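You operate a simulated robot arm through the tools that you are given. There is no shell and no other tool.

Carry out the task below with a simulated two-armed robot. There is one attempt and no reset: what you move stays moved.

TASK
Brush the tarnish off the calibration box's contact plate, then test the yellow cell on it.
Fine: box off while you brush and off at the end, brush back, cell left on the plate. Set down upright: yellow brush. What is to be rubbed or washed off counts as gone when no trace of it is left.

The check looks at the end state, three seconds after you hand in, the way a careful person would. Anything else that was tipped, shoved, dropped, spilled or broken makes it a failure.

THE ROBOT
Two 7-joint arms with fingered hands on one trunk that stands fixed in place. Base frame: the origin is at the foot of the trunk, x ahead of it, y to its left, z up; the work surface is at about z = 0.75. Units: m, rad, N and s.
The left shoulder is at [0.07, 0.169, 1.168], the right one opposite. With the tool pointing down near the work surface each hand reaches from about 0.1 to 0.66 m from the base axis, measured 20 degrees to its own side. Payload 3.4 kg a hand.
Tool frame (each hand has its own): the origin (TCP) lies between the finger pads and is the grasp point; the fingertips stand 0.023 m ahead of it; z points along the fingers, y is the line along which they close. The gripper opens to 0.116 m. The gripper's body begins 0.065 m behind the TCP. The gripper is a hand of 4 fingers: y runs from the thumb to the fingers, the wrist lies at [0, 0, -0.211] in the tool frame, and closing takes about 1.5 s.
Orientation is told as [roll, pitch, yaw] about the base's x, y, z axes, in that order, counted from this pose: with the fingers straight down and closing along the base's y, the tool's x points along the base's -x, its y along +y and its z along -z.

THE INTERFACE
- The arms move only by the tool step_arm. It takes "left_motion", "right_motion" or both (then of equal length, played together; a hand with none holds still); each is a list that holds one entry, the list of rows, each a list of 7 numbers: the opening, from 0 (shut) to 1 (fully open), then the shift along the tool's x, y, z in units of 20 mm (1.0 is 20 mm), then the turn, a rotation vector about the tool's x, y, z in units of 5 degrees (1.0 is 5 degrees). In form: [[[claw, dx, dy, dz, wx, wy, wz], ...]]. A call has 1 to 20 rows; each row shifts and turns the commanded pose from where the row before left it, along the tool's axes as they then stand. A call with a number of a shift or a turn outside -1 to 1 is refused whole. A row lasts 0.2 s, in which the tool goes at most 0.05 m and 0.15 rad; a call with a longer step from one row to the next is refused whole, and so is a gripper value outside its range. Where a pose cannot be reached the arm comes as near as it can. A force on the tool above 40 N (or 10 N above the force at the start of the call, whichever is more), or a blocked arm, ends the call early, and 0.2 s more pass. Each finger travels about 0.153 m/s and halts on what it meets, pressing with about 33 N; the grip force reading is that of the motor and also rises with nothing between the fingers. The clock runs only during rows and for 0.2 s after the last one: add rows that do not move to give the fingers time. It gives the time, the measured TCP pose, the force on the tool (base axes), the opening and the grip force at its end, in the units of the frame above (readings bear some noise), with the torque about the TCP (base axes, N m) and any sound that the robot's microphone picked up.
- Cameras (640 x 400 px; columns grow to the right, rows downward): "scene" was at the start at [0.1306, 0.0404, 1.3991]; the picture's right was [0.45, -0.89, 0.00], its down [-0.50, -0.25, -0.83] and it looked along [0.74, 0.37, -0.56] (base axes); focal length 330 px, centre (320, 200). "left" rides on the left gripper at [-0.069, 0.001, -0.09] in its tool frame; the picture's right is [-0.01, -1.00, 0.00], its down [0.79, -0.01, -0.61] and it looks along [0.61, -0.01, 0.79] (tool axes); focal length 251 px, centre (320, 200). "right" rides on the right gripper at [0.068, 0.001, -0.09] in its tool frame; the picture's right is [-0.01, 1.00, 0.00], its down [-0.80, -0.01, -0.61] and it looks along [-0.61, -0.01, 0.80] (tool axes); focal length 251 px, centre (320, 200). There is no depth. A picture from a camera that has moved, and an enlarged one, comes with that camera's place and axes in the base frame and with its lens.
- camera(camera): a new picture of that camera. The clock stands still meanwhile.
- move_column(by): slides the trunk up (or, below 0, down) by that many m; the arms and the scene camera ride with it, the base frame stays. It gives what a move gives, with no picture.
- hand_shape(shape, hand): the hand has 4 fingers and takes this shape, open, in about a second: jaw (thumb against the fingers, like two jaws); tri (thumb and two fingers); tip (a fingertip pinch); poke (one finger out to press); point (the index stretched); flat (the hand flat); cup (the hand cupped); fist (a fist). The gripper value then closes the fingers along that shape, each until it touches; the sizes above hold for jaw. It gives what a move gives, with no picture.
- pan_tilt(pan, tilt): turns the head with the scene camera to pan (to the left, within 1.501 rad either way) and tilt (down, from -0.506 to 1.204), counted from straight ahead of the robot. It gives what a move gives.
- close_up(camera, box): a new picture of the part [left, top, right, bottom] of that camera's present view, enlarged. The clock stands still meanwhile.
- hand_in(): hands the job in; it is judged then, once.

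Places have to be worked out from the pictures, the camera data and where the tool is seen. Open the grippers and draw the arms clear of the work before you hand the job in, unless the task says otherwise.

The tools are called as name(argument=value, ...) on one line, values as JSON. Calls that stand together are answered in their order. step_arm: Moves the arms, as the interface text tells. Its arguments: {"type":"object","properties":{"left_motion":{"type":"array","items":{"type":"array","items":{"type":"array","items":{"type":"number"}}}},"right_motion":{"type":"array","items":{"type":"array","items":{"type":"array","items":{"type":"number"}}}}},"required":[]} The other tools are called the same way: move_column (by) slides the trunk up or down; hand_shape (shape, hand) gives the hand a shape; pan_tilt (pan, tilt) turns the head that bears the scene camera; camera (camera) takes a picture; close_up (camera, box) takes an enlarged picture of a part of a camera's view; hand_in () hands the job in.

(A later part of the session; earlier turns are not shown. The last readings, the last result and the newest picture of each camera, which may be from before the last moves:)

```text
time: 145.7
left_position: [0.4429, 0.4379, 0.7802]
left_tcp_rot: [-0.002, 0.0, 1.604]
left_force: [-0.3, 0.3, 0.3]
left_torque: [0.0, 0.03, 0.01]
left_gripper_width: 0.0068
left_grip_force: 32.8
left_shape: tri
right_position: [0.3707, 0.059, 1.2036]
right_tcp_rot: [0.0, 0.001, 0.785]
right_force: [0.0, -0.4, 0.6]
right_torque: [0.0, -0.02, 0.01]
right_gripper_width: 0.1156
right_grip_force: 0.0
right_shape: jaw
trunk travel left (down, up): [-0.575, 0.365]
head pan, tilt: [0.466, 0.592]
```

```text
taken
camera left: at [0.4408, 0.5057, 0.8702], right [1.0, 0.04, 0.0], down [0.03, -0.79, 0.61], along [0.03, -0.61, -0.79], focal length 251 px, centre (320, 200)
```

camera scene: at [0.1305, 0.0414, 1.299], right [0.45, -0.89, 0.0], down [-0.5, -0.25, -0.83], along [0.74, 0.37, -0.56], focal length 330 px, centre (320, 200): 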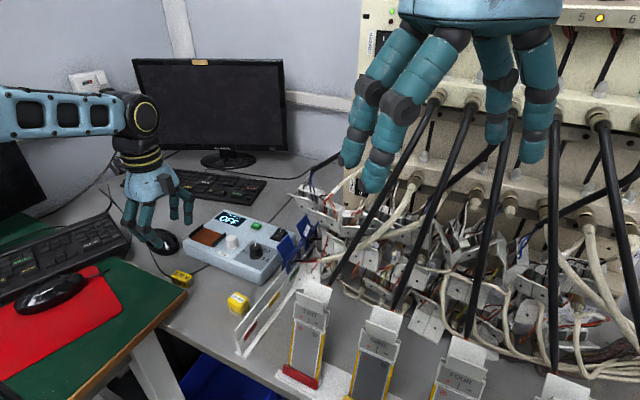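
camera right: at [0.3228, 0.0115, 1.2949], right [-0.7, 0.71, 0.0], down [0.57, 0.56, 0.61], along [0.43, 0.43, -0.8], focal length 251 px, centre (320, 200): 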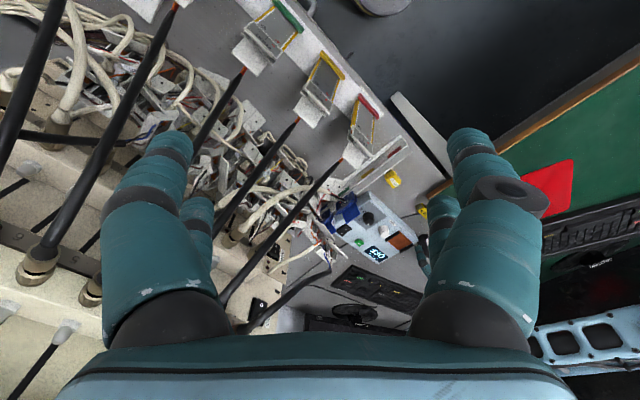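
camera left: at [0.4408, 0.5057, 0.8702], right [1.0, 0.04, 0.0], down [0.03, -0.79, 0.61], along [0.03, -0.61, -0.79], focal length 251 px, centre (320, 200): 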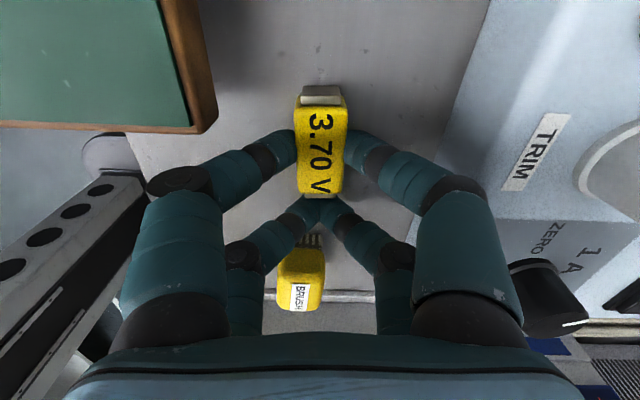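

The cell is pinched in its middle. I lift it 6 mm, move it ~15 mm to −y and 5 mm to +x, and set it down again.

step_arm(left_motion=[[[0, 0, 0, -0.15, 0, 0, 0], [0, 0, 0, -0.2, 0, 0, 0], [0, 0.25, -0.1, 0, 0, 0, 0], [0, 0.25, -0.1, 0, 0, 0, 0], [0, 0.25, -0.05, 0, 0, 0, 0], [0, 0, 0, 0.2, 0, 0, 0], [0, 0, 0, 0.15, 0, 0, 0], [0, 0, 0, 0, 0, 0, 0]]])

camera(camera="left")

close_up(camera="scene", box=[160, 230, 260, 320])

```text
time: 147.5
left_position: [0.449, 0.4358, 0.7796]
left_tcp_rot: [-0.001, 0.003, 1.603]
left_force: [0.1, -0.1, 3.2]
left_torque: [0.06, -0.01, 0.01]
left_gripper_width: 0.0069
left_grip_force: 33.4
left_shape: tri
left hand out of reach, approached as far as the arm can: row 4, 5
right_position: [0.3705, 0.0593, 1.2037]
right_tcp_rot: [-0.001, -0.002, 0.785]
right_force: [-0.1, -0.1, -0.3]
right_torque: [0.02, -0.01, -0.02]
right_gripper_width: 0.1157
right_grip_force: 0.2
right_shape: jaw
trunk travel left (down, up): [-0.575, 0.365]
head pan, tilt: [0.466, 0.592]
```

```text
taken
camera left: at [0.4455, 0.5042, 0.8696], right [1.0, 0.04, 0.0], down [0.03, -0.79, 0.61], along [0.03, -0.61, -0.79], focal length 251 px, centre (320, 200)
```

left: 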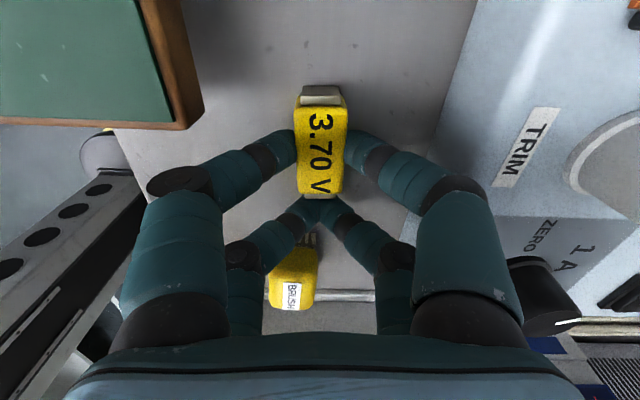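

```text
4.44 times, centred on (210, 275) of scene
camera zoom: at [0.1304, 0.0402, 1.2992], right [0.45, -0.89, 0.0], down [-0.5, -0.25, -0.83], along [0.74, 0.37, -0.56], focal length 1466 px, centre (809, -133)
```

zoom: 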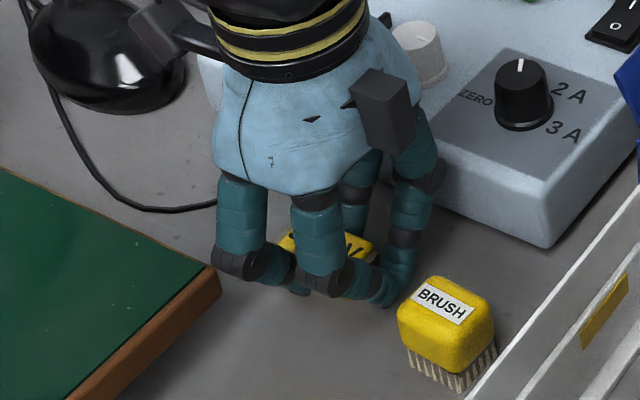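

The wrist limit stopped the −y move, and the corridor between board and box is narrow for the knuckles. I lift again, turn the hand 12° back (easing the limit), and carry the cell to a freer spot near (0.42, 0.432).

step_arm(left_motion=[[[0, 0, 0, -0.2, 0, 0, 0], [0, 0, 0, -0.25, 0, 0, 0], [0, 0, 0, 0, 0, 0, 0.8], [0, 0, 0, 0, 0, 0, 0.8], [0, 0, 0, 0, 0, 0, 0.8], [0, 0.333, 0.348, 0, 0, 0, 0], [0, 0.333, 0.348, 0, 0, 0, 0], [0, 0.333, 0.348, 0, 0, 0, 0], [0, 0.333, 0.348, 0, 0, 0, 0], [0, 0, 0, 0, 0, 0, 0]]])

camera(camera="left")

close_up(camera="scene", box=[160, 230, 260, 330])

```text
time: 149.7
left_position: [0.4156, 0.4127, 0.7877]
left_tcp_rot: [0.0, 0.0, 1.394]
left_force: [-0.3, -0.4, -1.1]
left_torque: [0.0, 0.0, -0.03]
left_gripper_width: 0.0065
left_grip_force: 33.2
left_shape: tri
right_position: [0.3703, 0.0593, 1.2039]
right_tcp_rot: [0.002, 0.0, 0.785]
right_force: [-0.1, -0.3, 0.0]
right_torque: [0.03, 0.01, 0.0]
right_gripper_width: 0.1158
right_grip_force: 0.1
right_shape: jaw
trunk travel left (down, up): [-0.575, 0.365]
head pan, tilt: [0.466, 0.592]
```

```text
taken
camera left: at [0.4273, 0.4812, 0.8779], right [0.99, -0.17, 0.0], down [-0.13, -0.78, 0.61], along [-0.1, -0.6, -0.8], focal length 251 px, centre (320, 200)
```

left: 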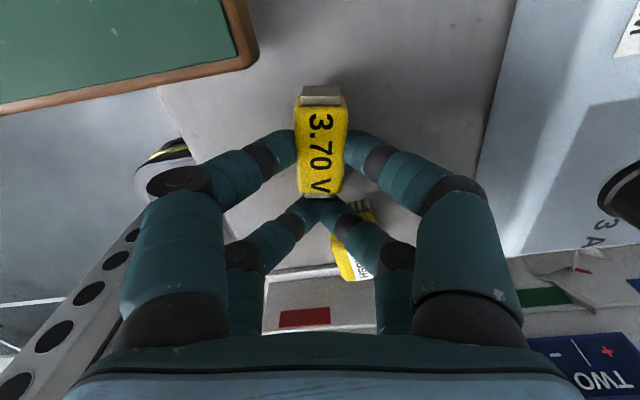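

```text
4.00 times, centred on (210, 280) of scene
camera zoom: at [0.1308, 0.0407, 1.299], right [0.45, -0.89, 0.0], down [-0.5, -0.25, -0.83], along [0.74, 0.37, -0.56], focal length 1319 px, centre (760, -120)
```

zoom: 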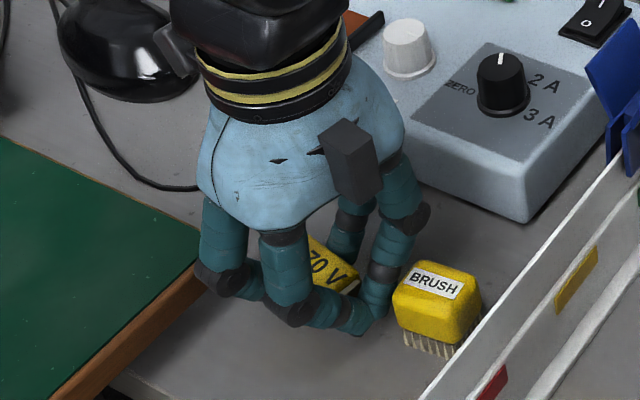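

The lower digits are too near the brush here. I carry the cell further toward the table's front edge, to about (0.388, 0.432), and turn back to yaw 92° where there's room on all sides.

step_arm(left_motion=[[[0, 0.05, 0.33, 0, 0, 0, 0], [0, 0.04, 0.34, 0, 0, 0, 0], [0, 0.04, 0.34, 0, 0, 0, 0], [0, 0.03, 0.33, 0, 0, 0, 0], [0, 0, 0, 0, 0, 0, -0.8], [0, 0, 0, 0, 0, 0, -0.8], [0, 0, 0, 0, 0, 0, -0.8], [0, 0, 0, 0, 0, 0, 0]]])

camera(camera="left")

close_up(camera="scene", box=[160, 240, 260, 340])

```text
time: 151.5
left_position: [0.3901, 0.4307, 0.7867]
left_tcp_rot: [-0.001, 0.006, 1.601]
left_force: [4.1, -30.9, -3.4]
left_torque: [-0.52, -0.07, -0.03]
left_gripper_width: 0.0065
left_grip_force: 33.2
left_shape: tri
left hand out of reach, approached as far as the arm can: row 6, 7
right_position: [0.3714, 0.0543, 1.2041]
right_tcp_rot: [0.004, -0.002, 0.785]
right_force: [-0.5, 0.3, 0.0]
right_torque: [-0.02, 0.01, 0.02]
right_gripper_width: 0.116
right_grip_force: 0.1
right_shape: jaw
trunk travel left (down, up): [-0.575, 0.365]
head pan, tilt: [0.466, 0.592]
```

```text
taken
camera left: at [0.3872, 0.4994, 0.8767], right [1.0, 0.04, 0.0], down [0.03, -0.79, 0.61], along [0.03, -0.61, -0.79], focal length 251 px, centre (320, 200)
```

left: 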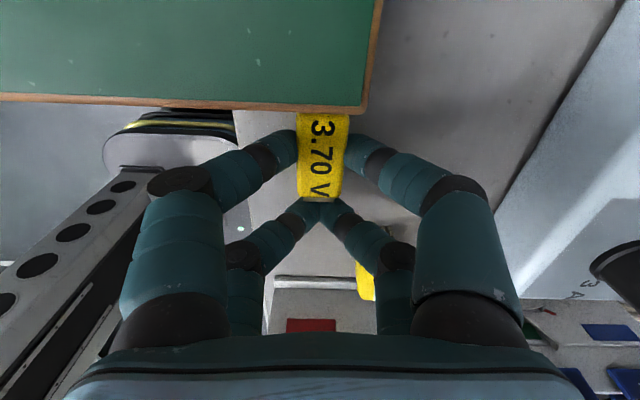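

```text
4.00 times, centred on (210, 290) of scene
camera zoom: at [0.1316, 0.0352, 1.2991], right [0.45, -0.89, 0.0], down [-0.5, -0.25, -0.83], along [0.74, 0.37, -0.56], focal length 1319 px, centre (760, -160)
```

zoom: 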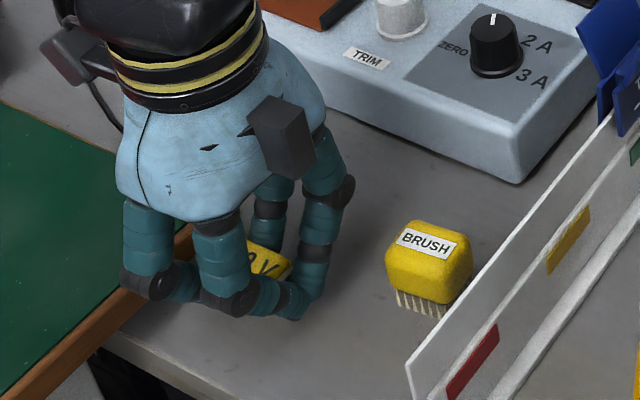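

The IK slid the hand in +y when the yaw limit was hit, pressing the cell against the board edge (31 N). I back off at once by unturning and moving to −y.

step_arm(left_motion=[[[0, 0.4, 0, 0, 0, 0, 0.6], [0, 0.4, 0, 0, 0, 0, 0.8], [0, 0.3, 0, 0, 0, 0, 1.0], [0, 0, 0, 0, 0, 0, 0]]])

camera(camera="left")

close_up(camera="scene", box=[160, 240, 260, 340])

```text
time: 152.5
left_position: [0.3899, 0.4134, 0.7852]
left_tcp_rot: [-0.001, -0.004, 1.392]
left_force: [0.4, 0.1, -0.1]
left_torque: [0.0, -0.02, 0.02]
left_gripper_width: 0.0067
left_grip_force: 33.7
left_shape: tri
right_position: [0.3707, 0.0595, 1.2043]
right_tcp_rot: [0.0, 0.002, 0.786]
right_force: [-0.5, -0.1, -0.1]
right_torque: [-0.01, 0.01, -0.04]
right_gripper_width: 0.1156
right_grip_force: 0.1
right_shape: jaw
trunk travel left (down, up): [-0.575, 0.365]
head pan, tilt: [0.466, 0.592]
```

```text
taken
camera left: at [0.4004, 0.4809, 0.8756], right [0.99, -0.17, 0.0], down [-0.13, -0.78, 0.61], along [-0.1, -0.6, -0.8], focal length 251 px, centre (320, 200)
```

left: 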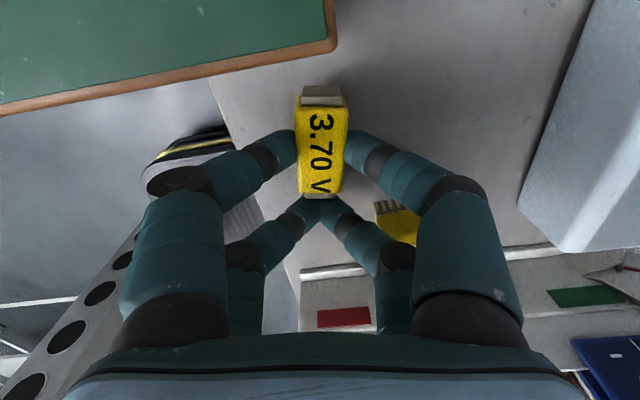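

```text
4.00 times, centred on (210, 290) of scene
camera zoom: at [0.1305, 0.0414, 1.299], right [0.45, -0.89, 0.0], down [-0.5, -0.25, -0.83], along [0.74, 0.37, -0.56], focal length 1319 px, centre (760, -160)
```

zoom: 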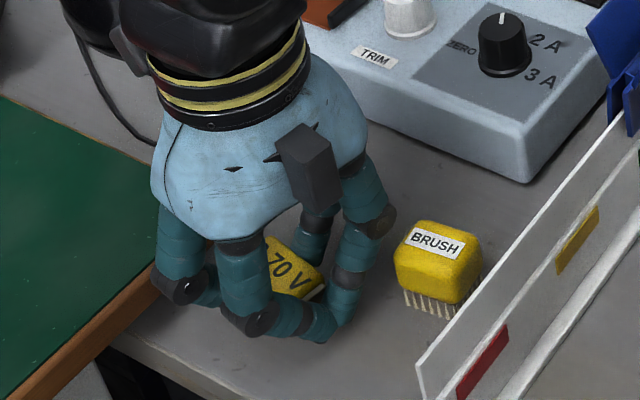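

Force is gone, the cell is still well held, and the board's corner hasn't moved. There's enough room here at yaw 80°, so I set the cell down here.

step_arm(left_motion=[[[0, 0, 0, 0.12, 0, 0, 0], [0, 0, 0, 0.08, 0, 0, 0], [0, 0, 0, 0.06, 0, 0, 0], [0, 0, 0, 0, 0, 0, 0]]])

```text
time: 153.5
left_position: [0.3887, 0.4133, 0.7821]
left_tcp_rot: [-0.001, -0.001, 1.394]
left_force: [0.1, -0.9, -0.3]
left_torque: [-0.02, -0.04, -0.02]
left_gripper_width: 0.0065
left_grip_force: 33.1
left_shape: tri
right_position: [0.3717, 0.0593, 1.2035]
right_tcp_rot: [0.0, 0.001, 0.785]
right_force: [-0.5, 0.0, -0.8]
right_torque: [0.03, 0.02, 0.02]
right_gripper_width: 0.1157
right_grip_force: 0.1
right_shape: jaw
trunk travel left (down, up): [-0.575, 0.365]
head pan, tilt: [0.466, 0.592]
```

No contact yet, so a bit further down in 1 mm steps.

step_arm(left_motion=[[[0, 0, 0, 0.05, 0, 0, 0], [0, 0, 0, 0.05, 0, 0, 0], [0, 0, 0, 0, 0, 0, 0]]])

```text
time: 154.3
left_position: [0.3887, 0.412, 0.7787]
left_tcp_rot: [-0.002, -0.002, 1.392]
left_force: [0.3, 2.2, 6.1]
left_torque: [0.19, -0.03, -0.03]
left_gripper_width: 0.0067
left_grip_force: 32.4
left_shape: tri
right_position: [0.3706, 0.0592, 1.2045]
right_tcp_rot: [0.0, 0.0, 0.785]
right_force: [-0.1, -1.0, 0.0]
right_torque: [0.03, 0.01, 0.0]
right_gripper_width: 0.1158
right_grip_force: 0.1
right_shape: jaw
trunk travel left (down, up): [-0.575, 0.365]
head pan, tilt: [0.466, 0.592]
```

Touchdown (6 N). I release with a narrow opening and look.

step_arm(left_motion=[[[0.1, 0, 0, 0, 0, 0, 0], [0.18, 0, 0, 0, 0, 0, 0], [0.24, 0, 0, 0, 0, 0, 0], [0.3, 0, 0, 0, 0, 0, 0], [0.3, 0, 0, 0, 0, 0, 0]]])

camera(camera="left")

close_up(camera="scene", box=[160, 240, 260, 340])

```text
time: 155.5
left_position: [0.3881, 0.4126, 0.7779]
left_tcp_rot: [-0.002, -0.001, 1.395]
left_force: [0.0, -0.3, -0.1]
left_torque: [0.02, -0.04, 0.01]
left_gripper_width: 0.0342
left_grip_force: 0.0
left_shape: tri
right_position: [0.3709, 0.0586, 1.203]
right_tcp_rot: [-0.002, 0.0, 0.785]
right_force: [-0.1, 0.4, 0.4]
right_torque: [0.0, -0.04, 0.03]
right_gripper_width: 0.1161
right_grip_force: 0.1
right_shape: jaw
trunk travel left (down, up): [-0.575, 0.365]
head pan, tilt: [0.466, 0.592]
```

```text
taken
camera left: at [0.4009, 0.4797, 0.8688], right [0.99, -0.17, 0.0], down [-0.13, -0.78, 0.61], along [-0.1, -0.6, -0.8], focal length 251 px, centre (320, 200)
```

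left: 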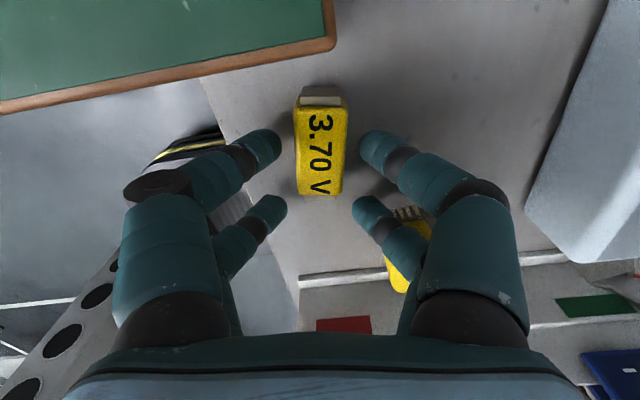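

```text
4.00 times, centred on (210, 290) of scene
camera zoom: at [0.1306, 0.0404, 1.2991], right [0.45, -0.89, 0.0], down [-0.5, -0.25, -0.83], along [0.74, 0.37, -0.56], focal length 1319 px, centre (760, -160)
```

zoom: 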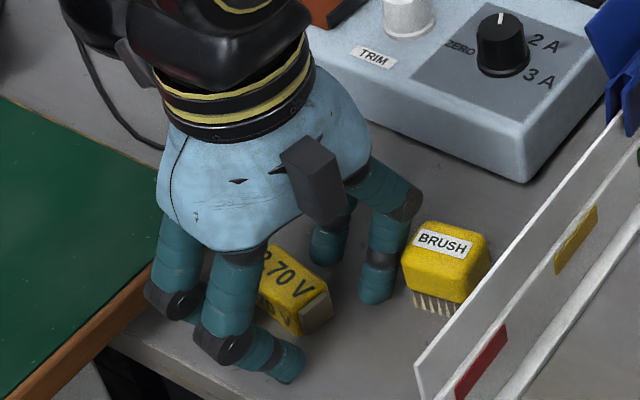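

Released, and nothing else was touched. I slide the hand along the cell so both digit pairs straddle it, rising 4 mm to stay above the board edge.

step_arm(left_motion=[[[0.3, -0.1, 0, -0.2, 0, 0, 0], [0.3, -0.26, 0, 0, 0, 0, 0], [0.3, -0.26, 0, 0, 0, 0, 0], [0.3, -0.26, 0, 0, 0, 0, 0], [0.3, 0, 0, 0, 0, 0, 0]]])

camera(camera="left")

close_up(camera="scene", box=[160, 240, 260, 340])

```text
time: 156.7
left_position: [0.3923, 0.4298, 0.782]
left_tcp_rot: [-0.003, 0.0, 1.394]
left_force: [1.3, -0.4, -0.3]
left_torque: [0.01, -0.01, -0.01]
left_gripper_width: 0.0343
left_grip_force: 0.0
left_shape: tri
right_position: [0.3695, 0.059, 1.2035]
right_tcp_rot: [-0.001, 0.0, 0.786]
right_force: [0.4, 0.6, 0.2]
right_torque: [0.02, 0.0, 0.0]
right_gripper_width: 0.1161
right_grip_force: 0.1
right_shape: jaw
trunk travel left (down, up): [-0.575, 0.365]
head pan, tilt: [0.466, 0.592]
```

```text
taken
camera left: at [0.4038, 0.4971, 0.8729], right [0.99, -0.17, 0.0], down [-0.13, -0.78, 0.61], along [-0.1, -0.6, -0.8], focal length 251 px, centre (320, 200)
```

left: 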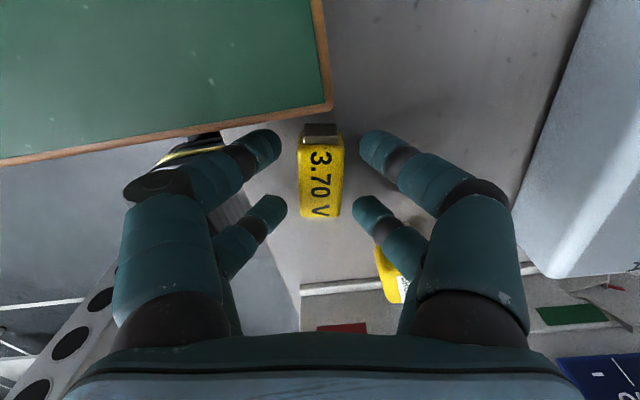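

```text
4.00 times, centred on (210, 290) of scene
camera zoom: at [0.1307, 0.0403, 1.2991], right [0.45, -0.89, 0.0], down [-0.5, -0.25, -0.83], along [0.74, 0.37, -0.56], focal length 1319 px, centre (760, -160)
```

zoom: 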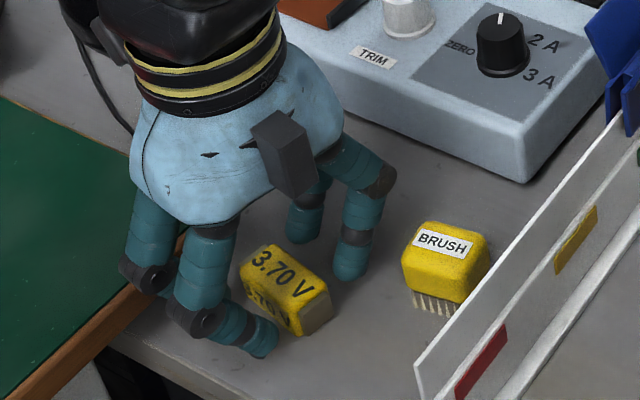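

The cell sits ~5 mm off the hand's middle, and going further +y would bring a knuckle over the board edge. So I grip as is, lift 8 mm, shift the cell 5 mm back along the hand's axis, and set it down again.

step_arm(left_motion=[[[0.24, 0, 0, 0.1, 0, 0, 0], [0.18, 0, 0, 0, 0, 0, 0], [0.1, 0, 0, 0, 0, 0, 0], [0, 0, 0, 0, 0, 0, 0], [0, 0, 0, 0, 0, 0, 0], [0, 0, 0, 0, 0, 0, 0], [0, 0, 0, -0.2, 0, 0, 0], [0, 0, 0, -0.25, 0, 0, 0], [0, 0, 0, 0, 0, 0, 0]]])

camera(camera="left")

close_up(camera="scene", box=[160, 240, 260, 340])

```text
time: 158.7
left_position: [0.3916, 0.4301, 0.7894]
left_tcp_rot: [0.0, -0.001, 1.393]
left_force: [-0.5, -0.6, -0.7]
left_torque: [0.0, 0.0, 0.01]
left_gripper_width: 0.0161
left_grip_force: 32.7
left_shape: tri
right_position: [0.3696, 0.0582, 1.204]
right_tcp_rot: [0.0, 0.001, 0.787]
right_force: [-0.3, 0.2, 0.4]
right_torque: [0.0, -0.03, 0.0]
right_gripper_width: 0.1162
right_grip_force: 0.0
right_shape: jaw
trunk travel left (down, up): [-0.575, 0.365]
head pan, tilt: [0.466, 0.592]
```

```text
taken
camera left: at [0.404, 0.4972, 0.8793], right [0.99, -0.17, 0.0], down [-0.13, -0.78, 0.61], along [-0.1, -0.6, -0.8], focal length 251 px, centre (320, 200)
```

left: 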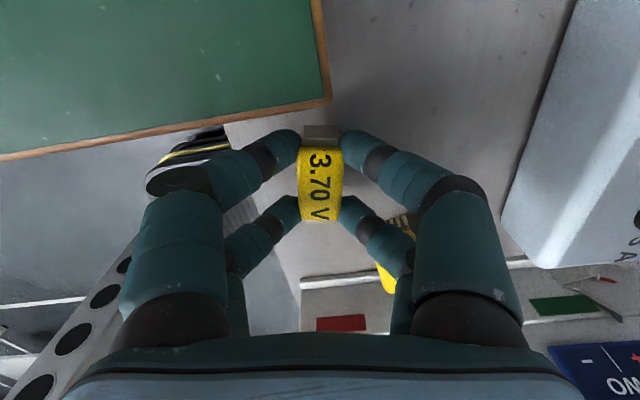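

```text
4.00 times, centred on (210, 290) of scene
camera zoom: at [0.1308, 0.0405, 1.299], right [0.45, -0.89, 0.0], down [-0.5, -0.25, -0.83], along [0.74, 0.37, -0.56], focal length 1319 px, centre (760, -160)
```

zoom: 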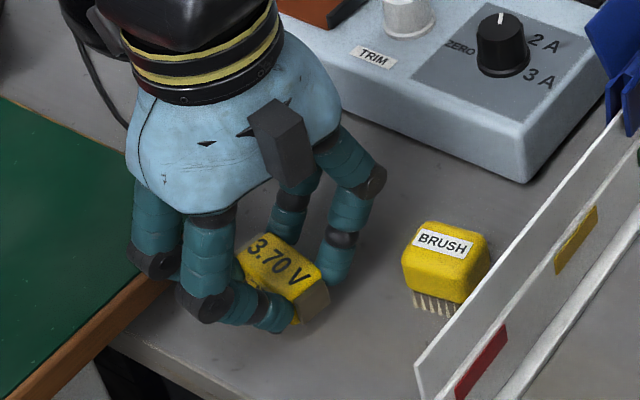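

Both pairs now hold the cell across its body, centred within ~2 mm. I lift it and carry it over the plate, turning to yaw 90°.

step_arm(left_motion=[[[0, 0, 0, -0.6, 0, 0, 0], [0, 0, 0, -1, 0, 0, 0], [0, 0, 0, -1, 0, 0, 0], [0, 0, 0, -1, 0, 0, 0], [0, 0, 0, -1, 0, 0, 0], [0, 0, 0, -1, 0, 0, 0], [0, -0.741, -0.704, 0, 0, 0, 0], [0, -0.741, -0.704, 0, 0, 0, 0], [0, -0.741, -0.704, 0, 0, 0, 0], [0, -0.741, -0.704, 0, 0, 0, 0], [0, -0.741, -0.704, 0, 0, 0, 0], [0, -0.741, -0.704, 0, 0, 0, 0], [0, -0.741, -0.704, 0, 0, 0, 0], [0, -0.741, -0.704, 0, 0, 0, 0], [0, -0.741, -0.704, 0, 0, 0, 0], [0, 0, 0, 0, 0, 0, -0.68], [0, 0, 0, 0, 0, 0, -0.68], [0, 0, 0, 0, 0, 0, -0.68], [0, 0, 0, 0, 0, 0, 0]]])

camera(camera="left")

close_up(camera="scene", box=[140, 150, 280, 290])

```text
time: 162.7
left_position: [0.5414, 0.5386, 0.9027]
left_tcp_rot: [-0.002, 0.001, 1.572]
left_force: [-0.4, -0.7, -0.7]
left_torque: [0.01, 0.02, 0.02]
left_gripper_width: 0.0161
left_grip_force: 33.1
left_shape: tri
right_position: [0.3705, 0.0583, 1.205]
right_tcp_rot: [0.0, -0.001, 0.786]
right_force: [0.3, 0.4, -1.0]
right_torque: [0.0, 0.04, -0.01]
right_gripper_width: 0.1161
right_grip_force: 0.1
right_shape: jaw
trunk travel left (down, up): [-0.575, 0.365]
head pan, tilt: [0.466, 0.592]
```

```text
taken
camera left: at [0.5397, 0.6069, 0.9919], right [1.0, 0.01, 0.0], down [0.01, -0.8, 0.61], along [0.01, -0.61, -0.8], focal length 251 px, centre (320, 200)
```

left: 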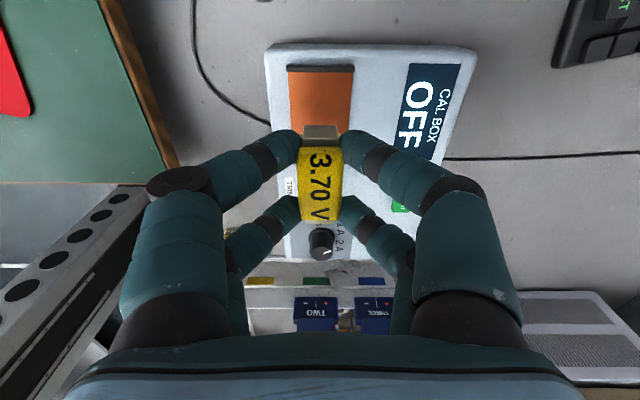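

```text
2.86 times, centred on (210, 220) of scene
camera zoom: at [0.1306, 0.0405, 1.2991], right [0.45, -0.89, 0.0], down [-0.5, -0.25, -0.83], along [0.74, 0.37, -0.56], focal length 942 px, centre (634, 143)
```

zoom: 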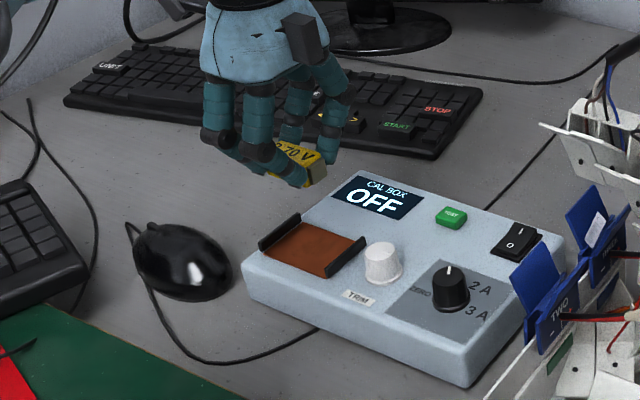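

Above the plate at yaw 90°. I zoom in to measure the plate and rail relative to the cell from this viewpoint.

close_up(camera="left", box=[260, 40, 400, 240])

close_up(camera="scene", box=[185, 165, 245, 235])

close_up(camera="right", box=[370, 210, 450, 280])

```text
2.00 times, centred on (330, 140) of left
camera zoom: at [0.5397, 0.6069, 0.9919], right [1.0, 0.01, 0.0], down [0.01, -0.8, 0.61], along [0.01, -0.61, -0.8], focal length 503 px, centre (300, 320)
```

zoom: 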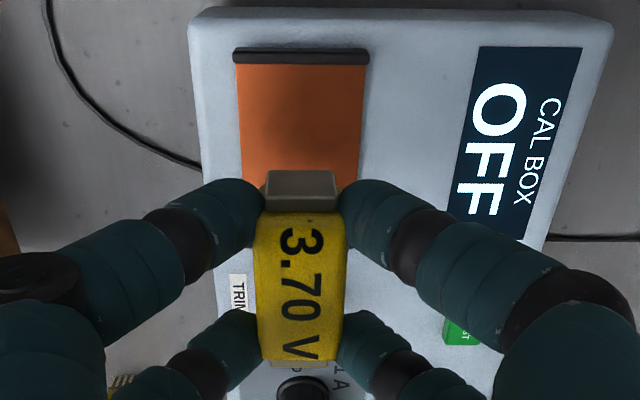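

```text
5.71 times, centred on (215, 200) of scene
camera zoom: at [0.1306, 0.0405, 1.2991], right [0.45, -0.89, 0.0], down [-0.5, -0.25, -0.83], along [0.74, 0.37, -0.56], focal length 1884 px, centre (920, 200)
```

zoom: 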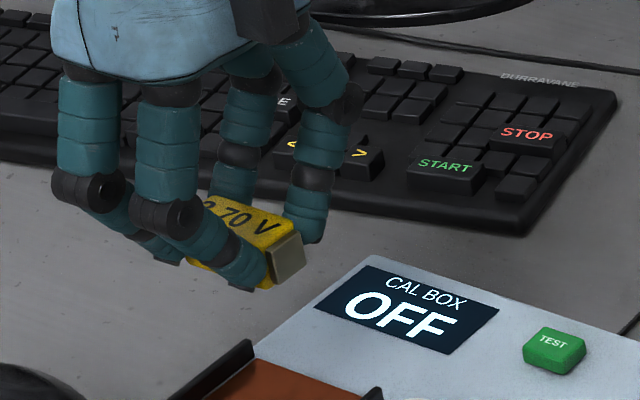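

```text
5.71 times, centred on (410, 245) of right
camera zoom: at [0.3223, 0.0117, 1.295], right [-0.7, 0.71, 0.0], down [0.57, 0.56, 0.61], along [0.43, 0.43, -0.8], focal length 1437 px, centre (-194, -57)
```

zoom: 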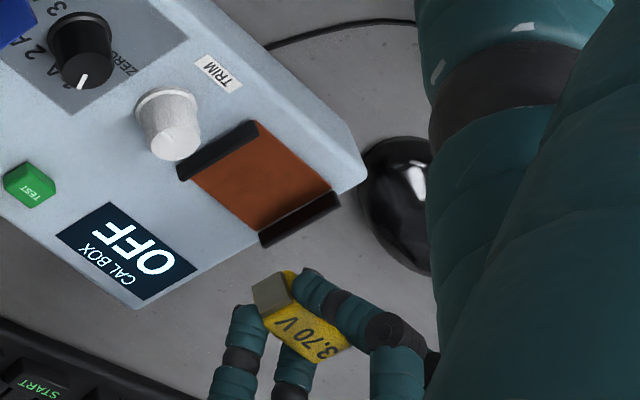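

In this view the +y rail's inner edge is ~36 mm from the hand's centre; to centre the cell and digits between the rails I shift 3 mm to +y, then descend to just above rail height.

step_arm(left_motion=[[[0, -0.15, 0, 0.5, 0, 0, 0], [0, 0, 0, 1, 0, 0, 0], [0, 0, 0, 0.9, 0, 0, 0], [0, 0, 0, 0.15, 0, 0, 0], [0, 0, 0, 0, 0, 0, 0]]])

close_up(camera="left", box=[240, 60, 400, 240])

close_up(camera="scene", box=[180, 180, 250, 260])

close_up(camera="right", box=[370, 200, 440, 260])

```text
time: 163.9
left_position: [0.5405, 0.5423, 0.8511]
left_tcp_rot: [-0.001, -0.001, 1.574]
left_force: [0.6, 0.0, -0.6]
left_torque: [0.01, -0.01, 0.01]
left_gripper_width: 0.016
left_grip_force: 33.1
left_shape: tri
right_position: [0.3696, 0.0597, 1.203]
right_tcp_rot: [0.0, -0.001, 0.786]
right_force: [0.7, 0.0, -0.6]
right_torque: [0.02, 0.03, 0.03]
right_gripper_width: 0.116
right_grip_force: 0.1
right_shape: jaw
trunk travel left (down, up): [-0.575, 0.365]
head pan, tilt: [0.466, 0.592]
```

```text
2.22 times, centred on (320, 150) of left
camera zoom: at [0.5397, 0.6103, 0.9408], right [1.0, 0.01, 0.0], down [0.01, -0.8, 0.61], along [0.01, -0.61, -0.8], focal length 559 px, centre (320, 311)
```

zoom: 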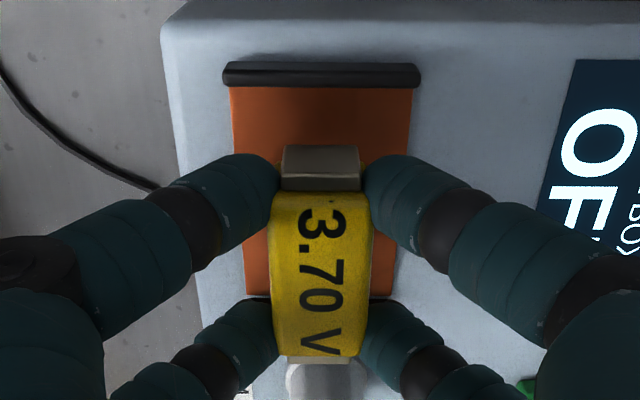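

```text
5.00 times, centred on (215, 220) of scene
camera zoom: at [0.1308, 0.0406, 1.299], right [0.45, -0.89, 0.0], down [-0.5, -0.25, -0.83], along [0.74, 0.37, -0.56], focal length 1649 px, centre (845, 100)
```

zoom: 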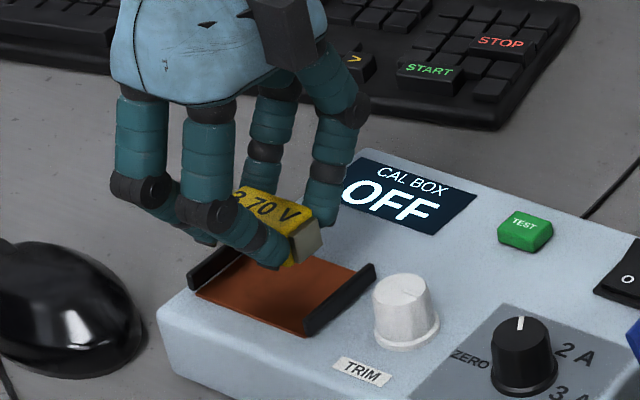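

```text
6.67 times, centred on (405, 230) of right
camera zoom: at [0.3225, 0.0118, 1.295], right [-0.7, 0.71, 0.0], down [0.57, 0.56, 0.61], along [0.43, 0.43, -0.8], focal length 1676 px, centre (-247, 0)
```

zoom: 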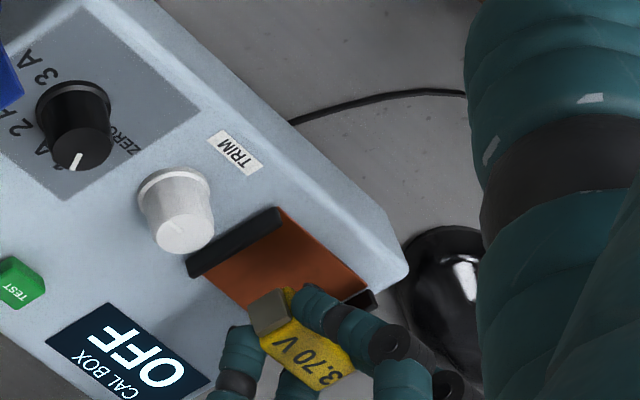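

Both rails are visible: gap 0.509–0.574, and the cell plus digits sit centred with ~4 mm on each side. I lower to just above contact.

step_arm(left_motion=[[[0, 0, 0, 0.4, 0, 0, 0], [0, 0, 0, 0.3, 0, 0, 0], [0, 0, 0, 0.2, 0, 0, 0], [0, 0, 0, 0, 0, 0, 0]]])

close_up(camera="left", box=[240, 60, 400, 240])

close_up(camera="scene", box=[190, 195, 240, 255])

```text
time: 164.9
left_position: [0.5402, 0.5414, 0.8323]
left_tcp_rot: [-0.002, -0.002, 1.569]
left_force: [-0.5, -0.2, -0.6]
left_torque: [0.02, 0.0, 0.03]
left_gripper_width: 0.016
left_grip_force: 33.1
left_shape: tri
right_position: [0.37, 0.0597, 1.2036]
right_tcp_rot: [0.0, 0.001, 0.784]
right_force: [0.2, 0.3, 0.1]
right_torque: [-0.01, 0.02, 0.02]
right_gripper_width: 0.1156
right_grip_force: 0.1
right_shape: jaw
trunk travel left (down, up): [-0.575, 0.365]
head pan, tilt: [0.466, 0.592]
```

```text
2.22 times, centred on (320, 150) of left
camera zoom: at [0.5392, 0.6099, 0.9235], right [1.0, 0.01, 0.0], down [0.01, -0.8, 0.61], along [0.01, -0.61, -0.8], focal length 559 px, centre (320, 311)
```

zoom: 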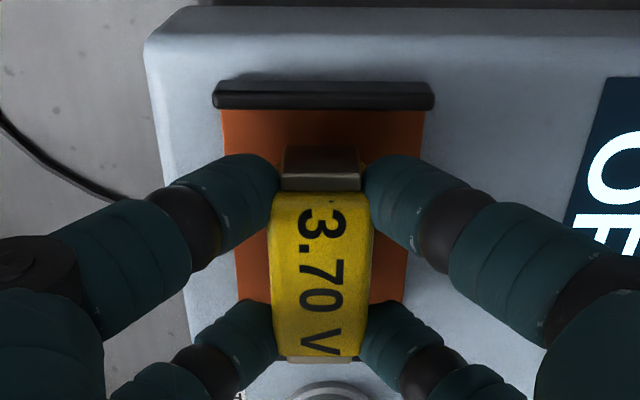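

```text
6.67 times, centred on (215, 225) of scene
camera zoom: at [0.1307, 0.0407, 1.299], right [0.45, -0.89, 0.0], down [-0.5, -0.25, -0.83], along [0.74, 0.37, -0.56], focal length 2198 px, centre (1020, 33)
```

zoom: 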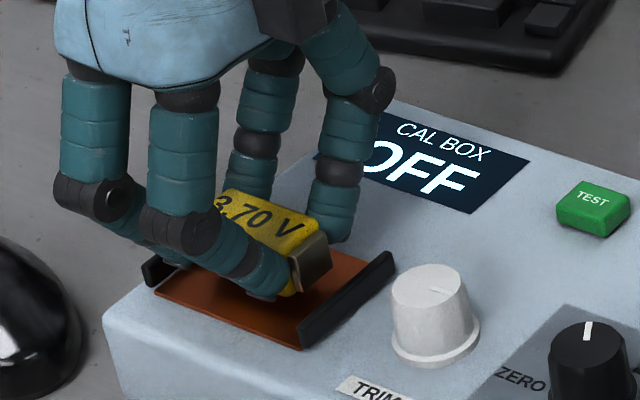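

Well lined up between the rails. I go down in 1 mm steps to touch.

step_arm(left_motion=[[[0, 0, 0, 0.06, 0, 0, 0], [0, 0, 0, 0.06, 0, 0, 0], [0, 0, 0, 0.05, 0, 0, 0], [0, 0, 0, 0, 0, 0, 0]]])

```text
time: 165.9
left_position: [0.5385, 0.5406, 0.8296]
left_tcp_rot: [-0.005, -0.002, 1.57]
left_force: [-0.4, -0.1, -1.1]
left_torque: [-0.02, -0.02, 0.02]
left_gripper_width: 0.0158
left_grip_force: 32.8
left_shape: tri
right_position: [0.3695, 0.0587, 1.2043]
right_tcp_rot: [0.0, 0.0, 0.786]
right_force: [1.1, 0.1, -0.2]
right_torque: [0.0, 0.01, 0.01]
right_gripper_width: 0.116
right_grip_force: 0.1
right_shape: jaw
trunk travel left (down, up): [-0.575, 0.365]
head pan, tilt: [0.466, 0.592]
```

No contact yet at 0.8296; I continue.

step_arm(left_motion=[[[0, 0, 0, 0.05, 0, 0, 0], [0, 0, 0, 0.05, 0, 0, 0], [0, 0, 0, 0, 0, 0, 0]]])

close_up(camera="scene", box=[190, 195, 240, 255])

```text
time: 166.7
left_position: [0.5387, 0.5414, 0.829]
left_tcp_rot: [-0.001, 0.0, 1.569]
left_force: [-0.1, 0.0, -1.9]
left_torque: [-0.01, 0.0, 0.02]
left_gripper_width: 0.0159
left_grip_force: 33.3
left_shape: tri
right_position: [0.3705, 0.0589, 1.2042]
right_tcp_rot: [0.001, 0.0, 0.785]
right_force: [-0.2, -0.1, 0.4]
right_torque: [0.01, 0.01, -0.01]
right_gripper_width: 0.1159
right_grip_force: 0.2
right_shape: jaw
trunk travel left (down, up): [-0.575, 0.365]
head pan, tilt: [0.466, 0.592]
```

```text
6.67 times, centred on (215, 225) of scene
camera zoom: at [0.1307, 0.0405, 1.299], right [0.45, -0.89, 0.0], down [-0.5, -0.25, -0.83], along [0.74, 0.37, -0.56], focal length 2198 px, centre (1020, 33)
```

zoom: 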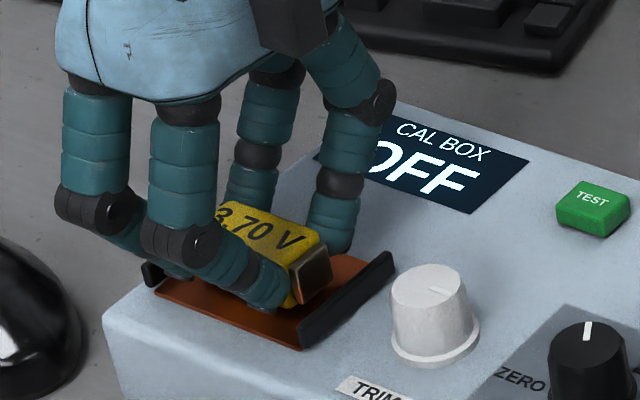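

Nearly touching visually. Another two 1 mm steps.

step_arm(left_motion=[[[0, 0, 0, 0.05, 0, 0, 0], [0, 0, 0, 0.05, 0, 0, 0], [0, 0, 0, 0, 0, 0, 0]]])

close_up(camera="left", box=[240, 60, 400, 240])

close_up(camera="scene", box=[190, 195, 240, 255])

```text
time: 167.5
left_position: [0.5371, 0.5409, 0.8278]
left_tcp_rot: [-0.001, -0.002, 1.571]
left_force: [0.5, 0.1, -0.5]
left_torque: [0.01, -0.01, -0.03]
left_gripper_width: 0.0161
left_grip_force: 34.0
left_shape: tri
left hand out of reach, approached as far as the arm can: row 2
right_position: [0.3707, 0.0587, 1.2036]
right_tcp_rot: [0.001, 0.001, 0.786]
right_force: [-0.4, 0.6, 0.3]
right_torque: [0.01, -0.01, 0.05]
right_gripper_width: 0.1159
right_grip_force: 0.0
right_shape: jaw
trunk travel left (down, up): [-0.575, 0.365]
head pan, tilt: [0.466, 0.592]
```

```text
2.22 times, centred on (320, 150) of left
camera zoom: at [0.5376, 0.609, 0.9175], right [1.0, 0.01, 0.0], down [0.01, -0.8, 0.61], along [0.01, -0.61, -0.8], focal length 559 px, centre (320, 311)
```

zoom: 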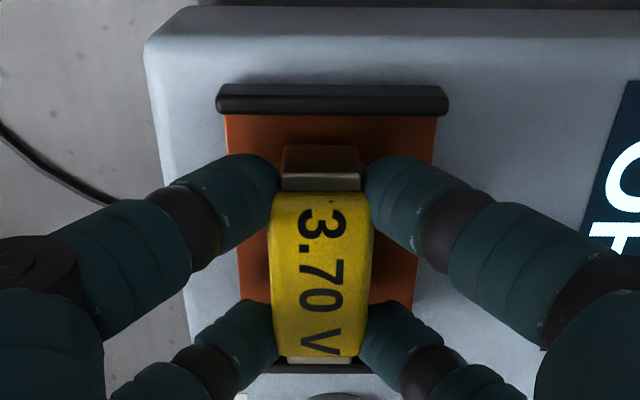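

```text
6.67 times, centred on (215, 225) of scene
camera zoom: at [0.1308, 0.0405, 1.299], right [0.45, -0.89, 0.0], down [-0.5, -0.25, -0.83], along [0.74, 0.37, -0.56], focal length 2198 px, centre (1020, 33)
```

zoom: 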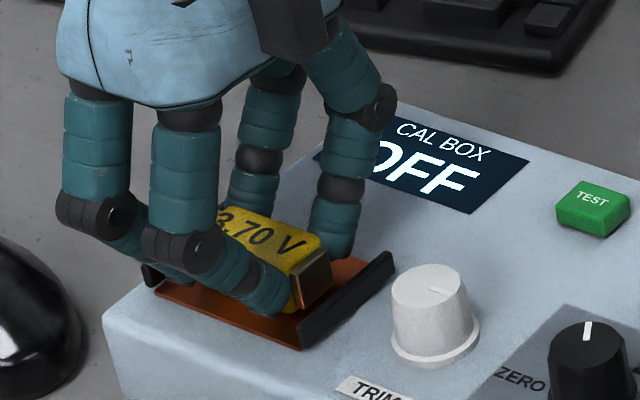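

The arm is at its reach limit here with the cell ~1–2 mm above the plate. I use the trunk for the last millimetres, lowering it 1.5 mm.

move_column(by=-0.0015)

```text
time: 168.0
left_position: [0.5378, 0.5395, 0.8278]
left_tcp_rot: [-0.004, -0.003, 1.573]
left_force: [0.7, 1.0, 5.6]
left_torque: [0.01, 0.0, 0.01]
left_gripper_width: 0.0161
left_grip_force: 32.5
left_shape: tri
right_position: [0.3697, 0.0579, 1.2033]
right_tcp_rot: [-0.002, 0.0, 0.786]
right_force: [-0.3, -0.2, 0.5]
right_torque: [0.0, -0.01, 0.0]
right_gripper_width: 0.1157
right_grip_force: 0.1
right_shape: jaw
trunk travel left (down, up): [-0.574, 0.366]
head pan, tilt: [0.466, 0.592]
```

Contact at 5.6 N with no torque – the cell rests on the plate. I open the fingers slightly to release.

step_arm(left_motion=[[[0.12, 0, 0, 0, 0, 0, 0], [0.16, 0, 0, 0, 0, 0, 0], [0.2, 0, 0, 0, 0, 0, 0], [0.25, 0, 0, 0, 0, 0, 0], [0.3, 0, 0, 0, 0, 0, 0], [0.3, 0, 0, 0, 0, 0, 0]]])

close_up(camera="left", box=[240, 60, 400, 240])

close_up(camera="scene", box=[190, 195, 240, 255])

```text
time: 169.4
left_position: [0.539, 0.5412, 0.8261]
left_tcp_rot: [-0.003, -0.001, 1.572]
left_force: [0.1, -0.1, -0.5]
left_torque: [0.05, 0.02, 0.0]
left_gripper_width: 0.0344
left_grip_force: 0.0
left_shape: tri
right_position: [0.3706, 0.0592, 1.2025]
right_tcp_rot: [0.0, -0.001, 0.786]
right_force: [0.7, 0.8, 0.4]
right_torque: [-0.03, -0.03, 0.01]
right_gripper_width: 0.116
right_grip_force: 0.1
right_shape: jaw
trunk travel left (down, up): [-0.574, 0.366]
head pan, tilt: [0.466, 0.592]
```

```text
2.22 times, centred on (320, 150) of left
camera zoom: at [0.5376, 0.6089, 0.9161], right [1.0, 0.01, 0.0], down [0.01, -0.8, 0.61], along [0.01, -0.61, -0.8], focal length 559 px, centre (320, 311)
```

zoom: 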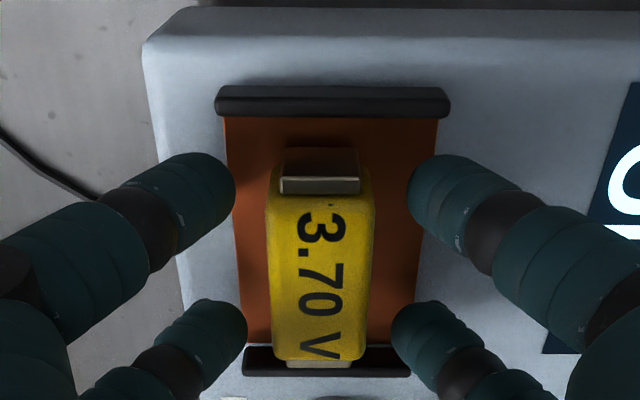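

```text
6.67 times, centred on (215, 225) of scene
camera zoom: at [0.1307, 0.0404, 1.2975], right [0.45, -0.89, 0.0], down [-0.5, -0.25, -0.83], along [0.74, 0.37, -0.56], focal length 2198 px, centre (1020, 33)
```

zoom: 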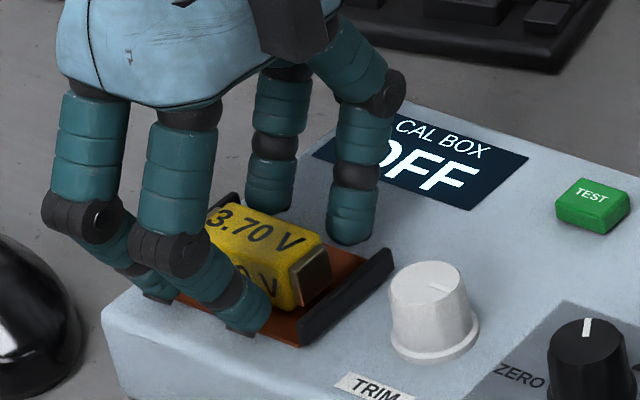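

The cell lies on the plate between the rails, released. I lift the hand straight up.

step_arm(left_motion=[[[0.3, 0, 0, -0.3, 0, 0, 0], [0.3, 0, 0, -0.5, 0, 0, 0], [0.3, 0, 0, -0.8, 0, 0, 0], [0.3, 0, 0, -1, 0, 0, 0], [0.3, 0, 0, -1, 0, 0, 0], [0.3, 0, 0, -1, 0, 0, 0], [0.3, 0, 0, 0, 0, 0, 0]]])

close_up(camera="left", box=[240, 40, 440, 240])

close_up(camera="scene", box=[170, 180, 300, 280])

```text
time: 171.0
left_position: [0.5386, 0.5398, 0.9178]
left_tcp_rot: [-0.002, -0.002, 1.572]
left_force: [-0.4, -0.4, 0.0]
left_torque: [-0.01, -0.01, -0.02]
left_gripper_width: 0.0343
left_grip_force: 0.0
left_shape: tri
right_position: [0.3705, 0.0584, 1.2021]
right_tcp_rot: [0.0, 0.001, 0.786]
right_force: [-0.5, 0.3, -0.4]
right_torque: [0.0, -0.01, 0.0]
right_gripper_width: 0.1159
right_grip_force: 0.1
right_shape: jaw
trunk travel left (down, up): [-0.574, 0.366]
head pan, tilt: [0.466, 0.592]
```

```text
2.00 times, centred on (340, 140) of left
camera zoom: at [0.5374, 0.6084, 1.0078], right [1.0, 0.01, 0.0], down [0.01, -0.8, 0.61], along [0.01, -0.61, -0.8], focal length 503 px, centre (280, 320)
```

zoom: 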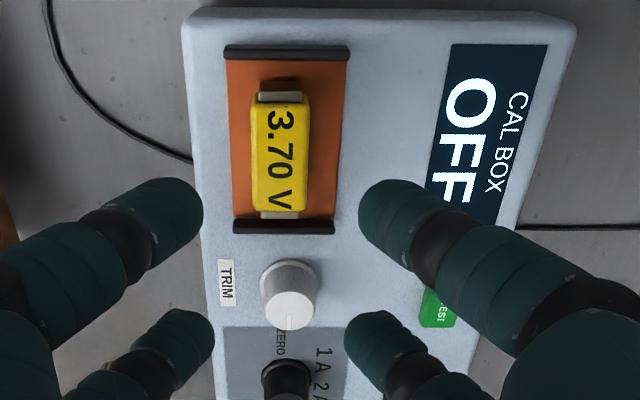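

```text
4.00 times, centred on (235, 230) of scene
camera zoom: at [0.1308, 0.0406, 1.2975], right [0.45, -0.89, 0.0], down [-0.5, -0.25, -0.83], along [0.74, 0.37, -0.56], focal length 1319 px, centre (660, 80)
```

zoom: 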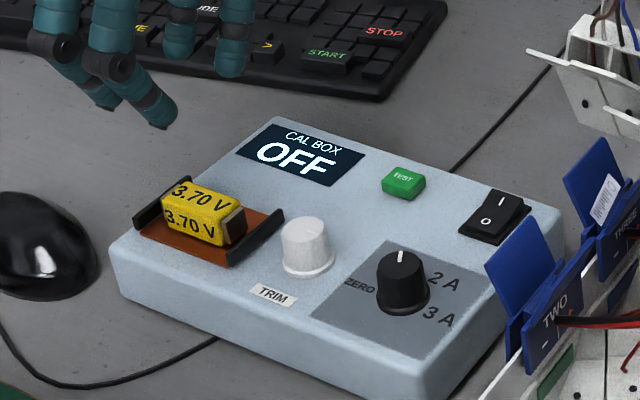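

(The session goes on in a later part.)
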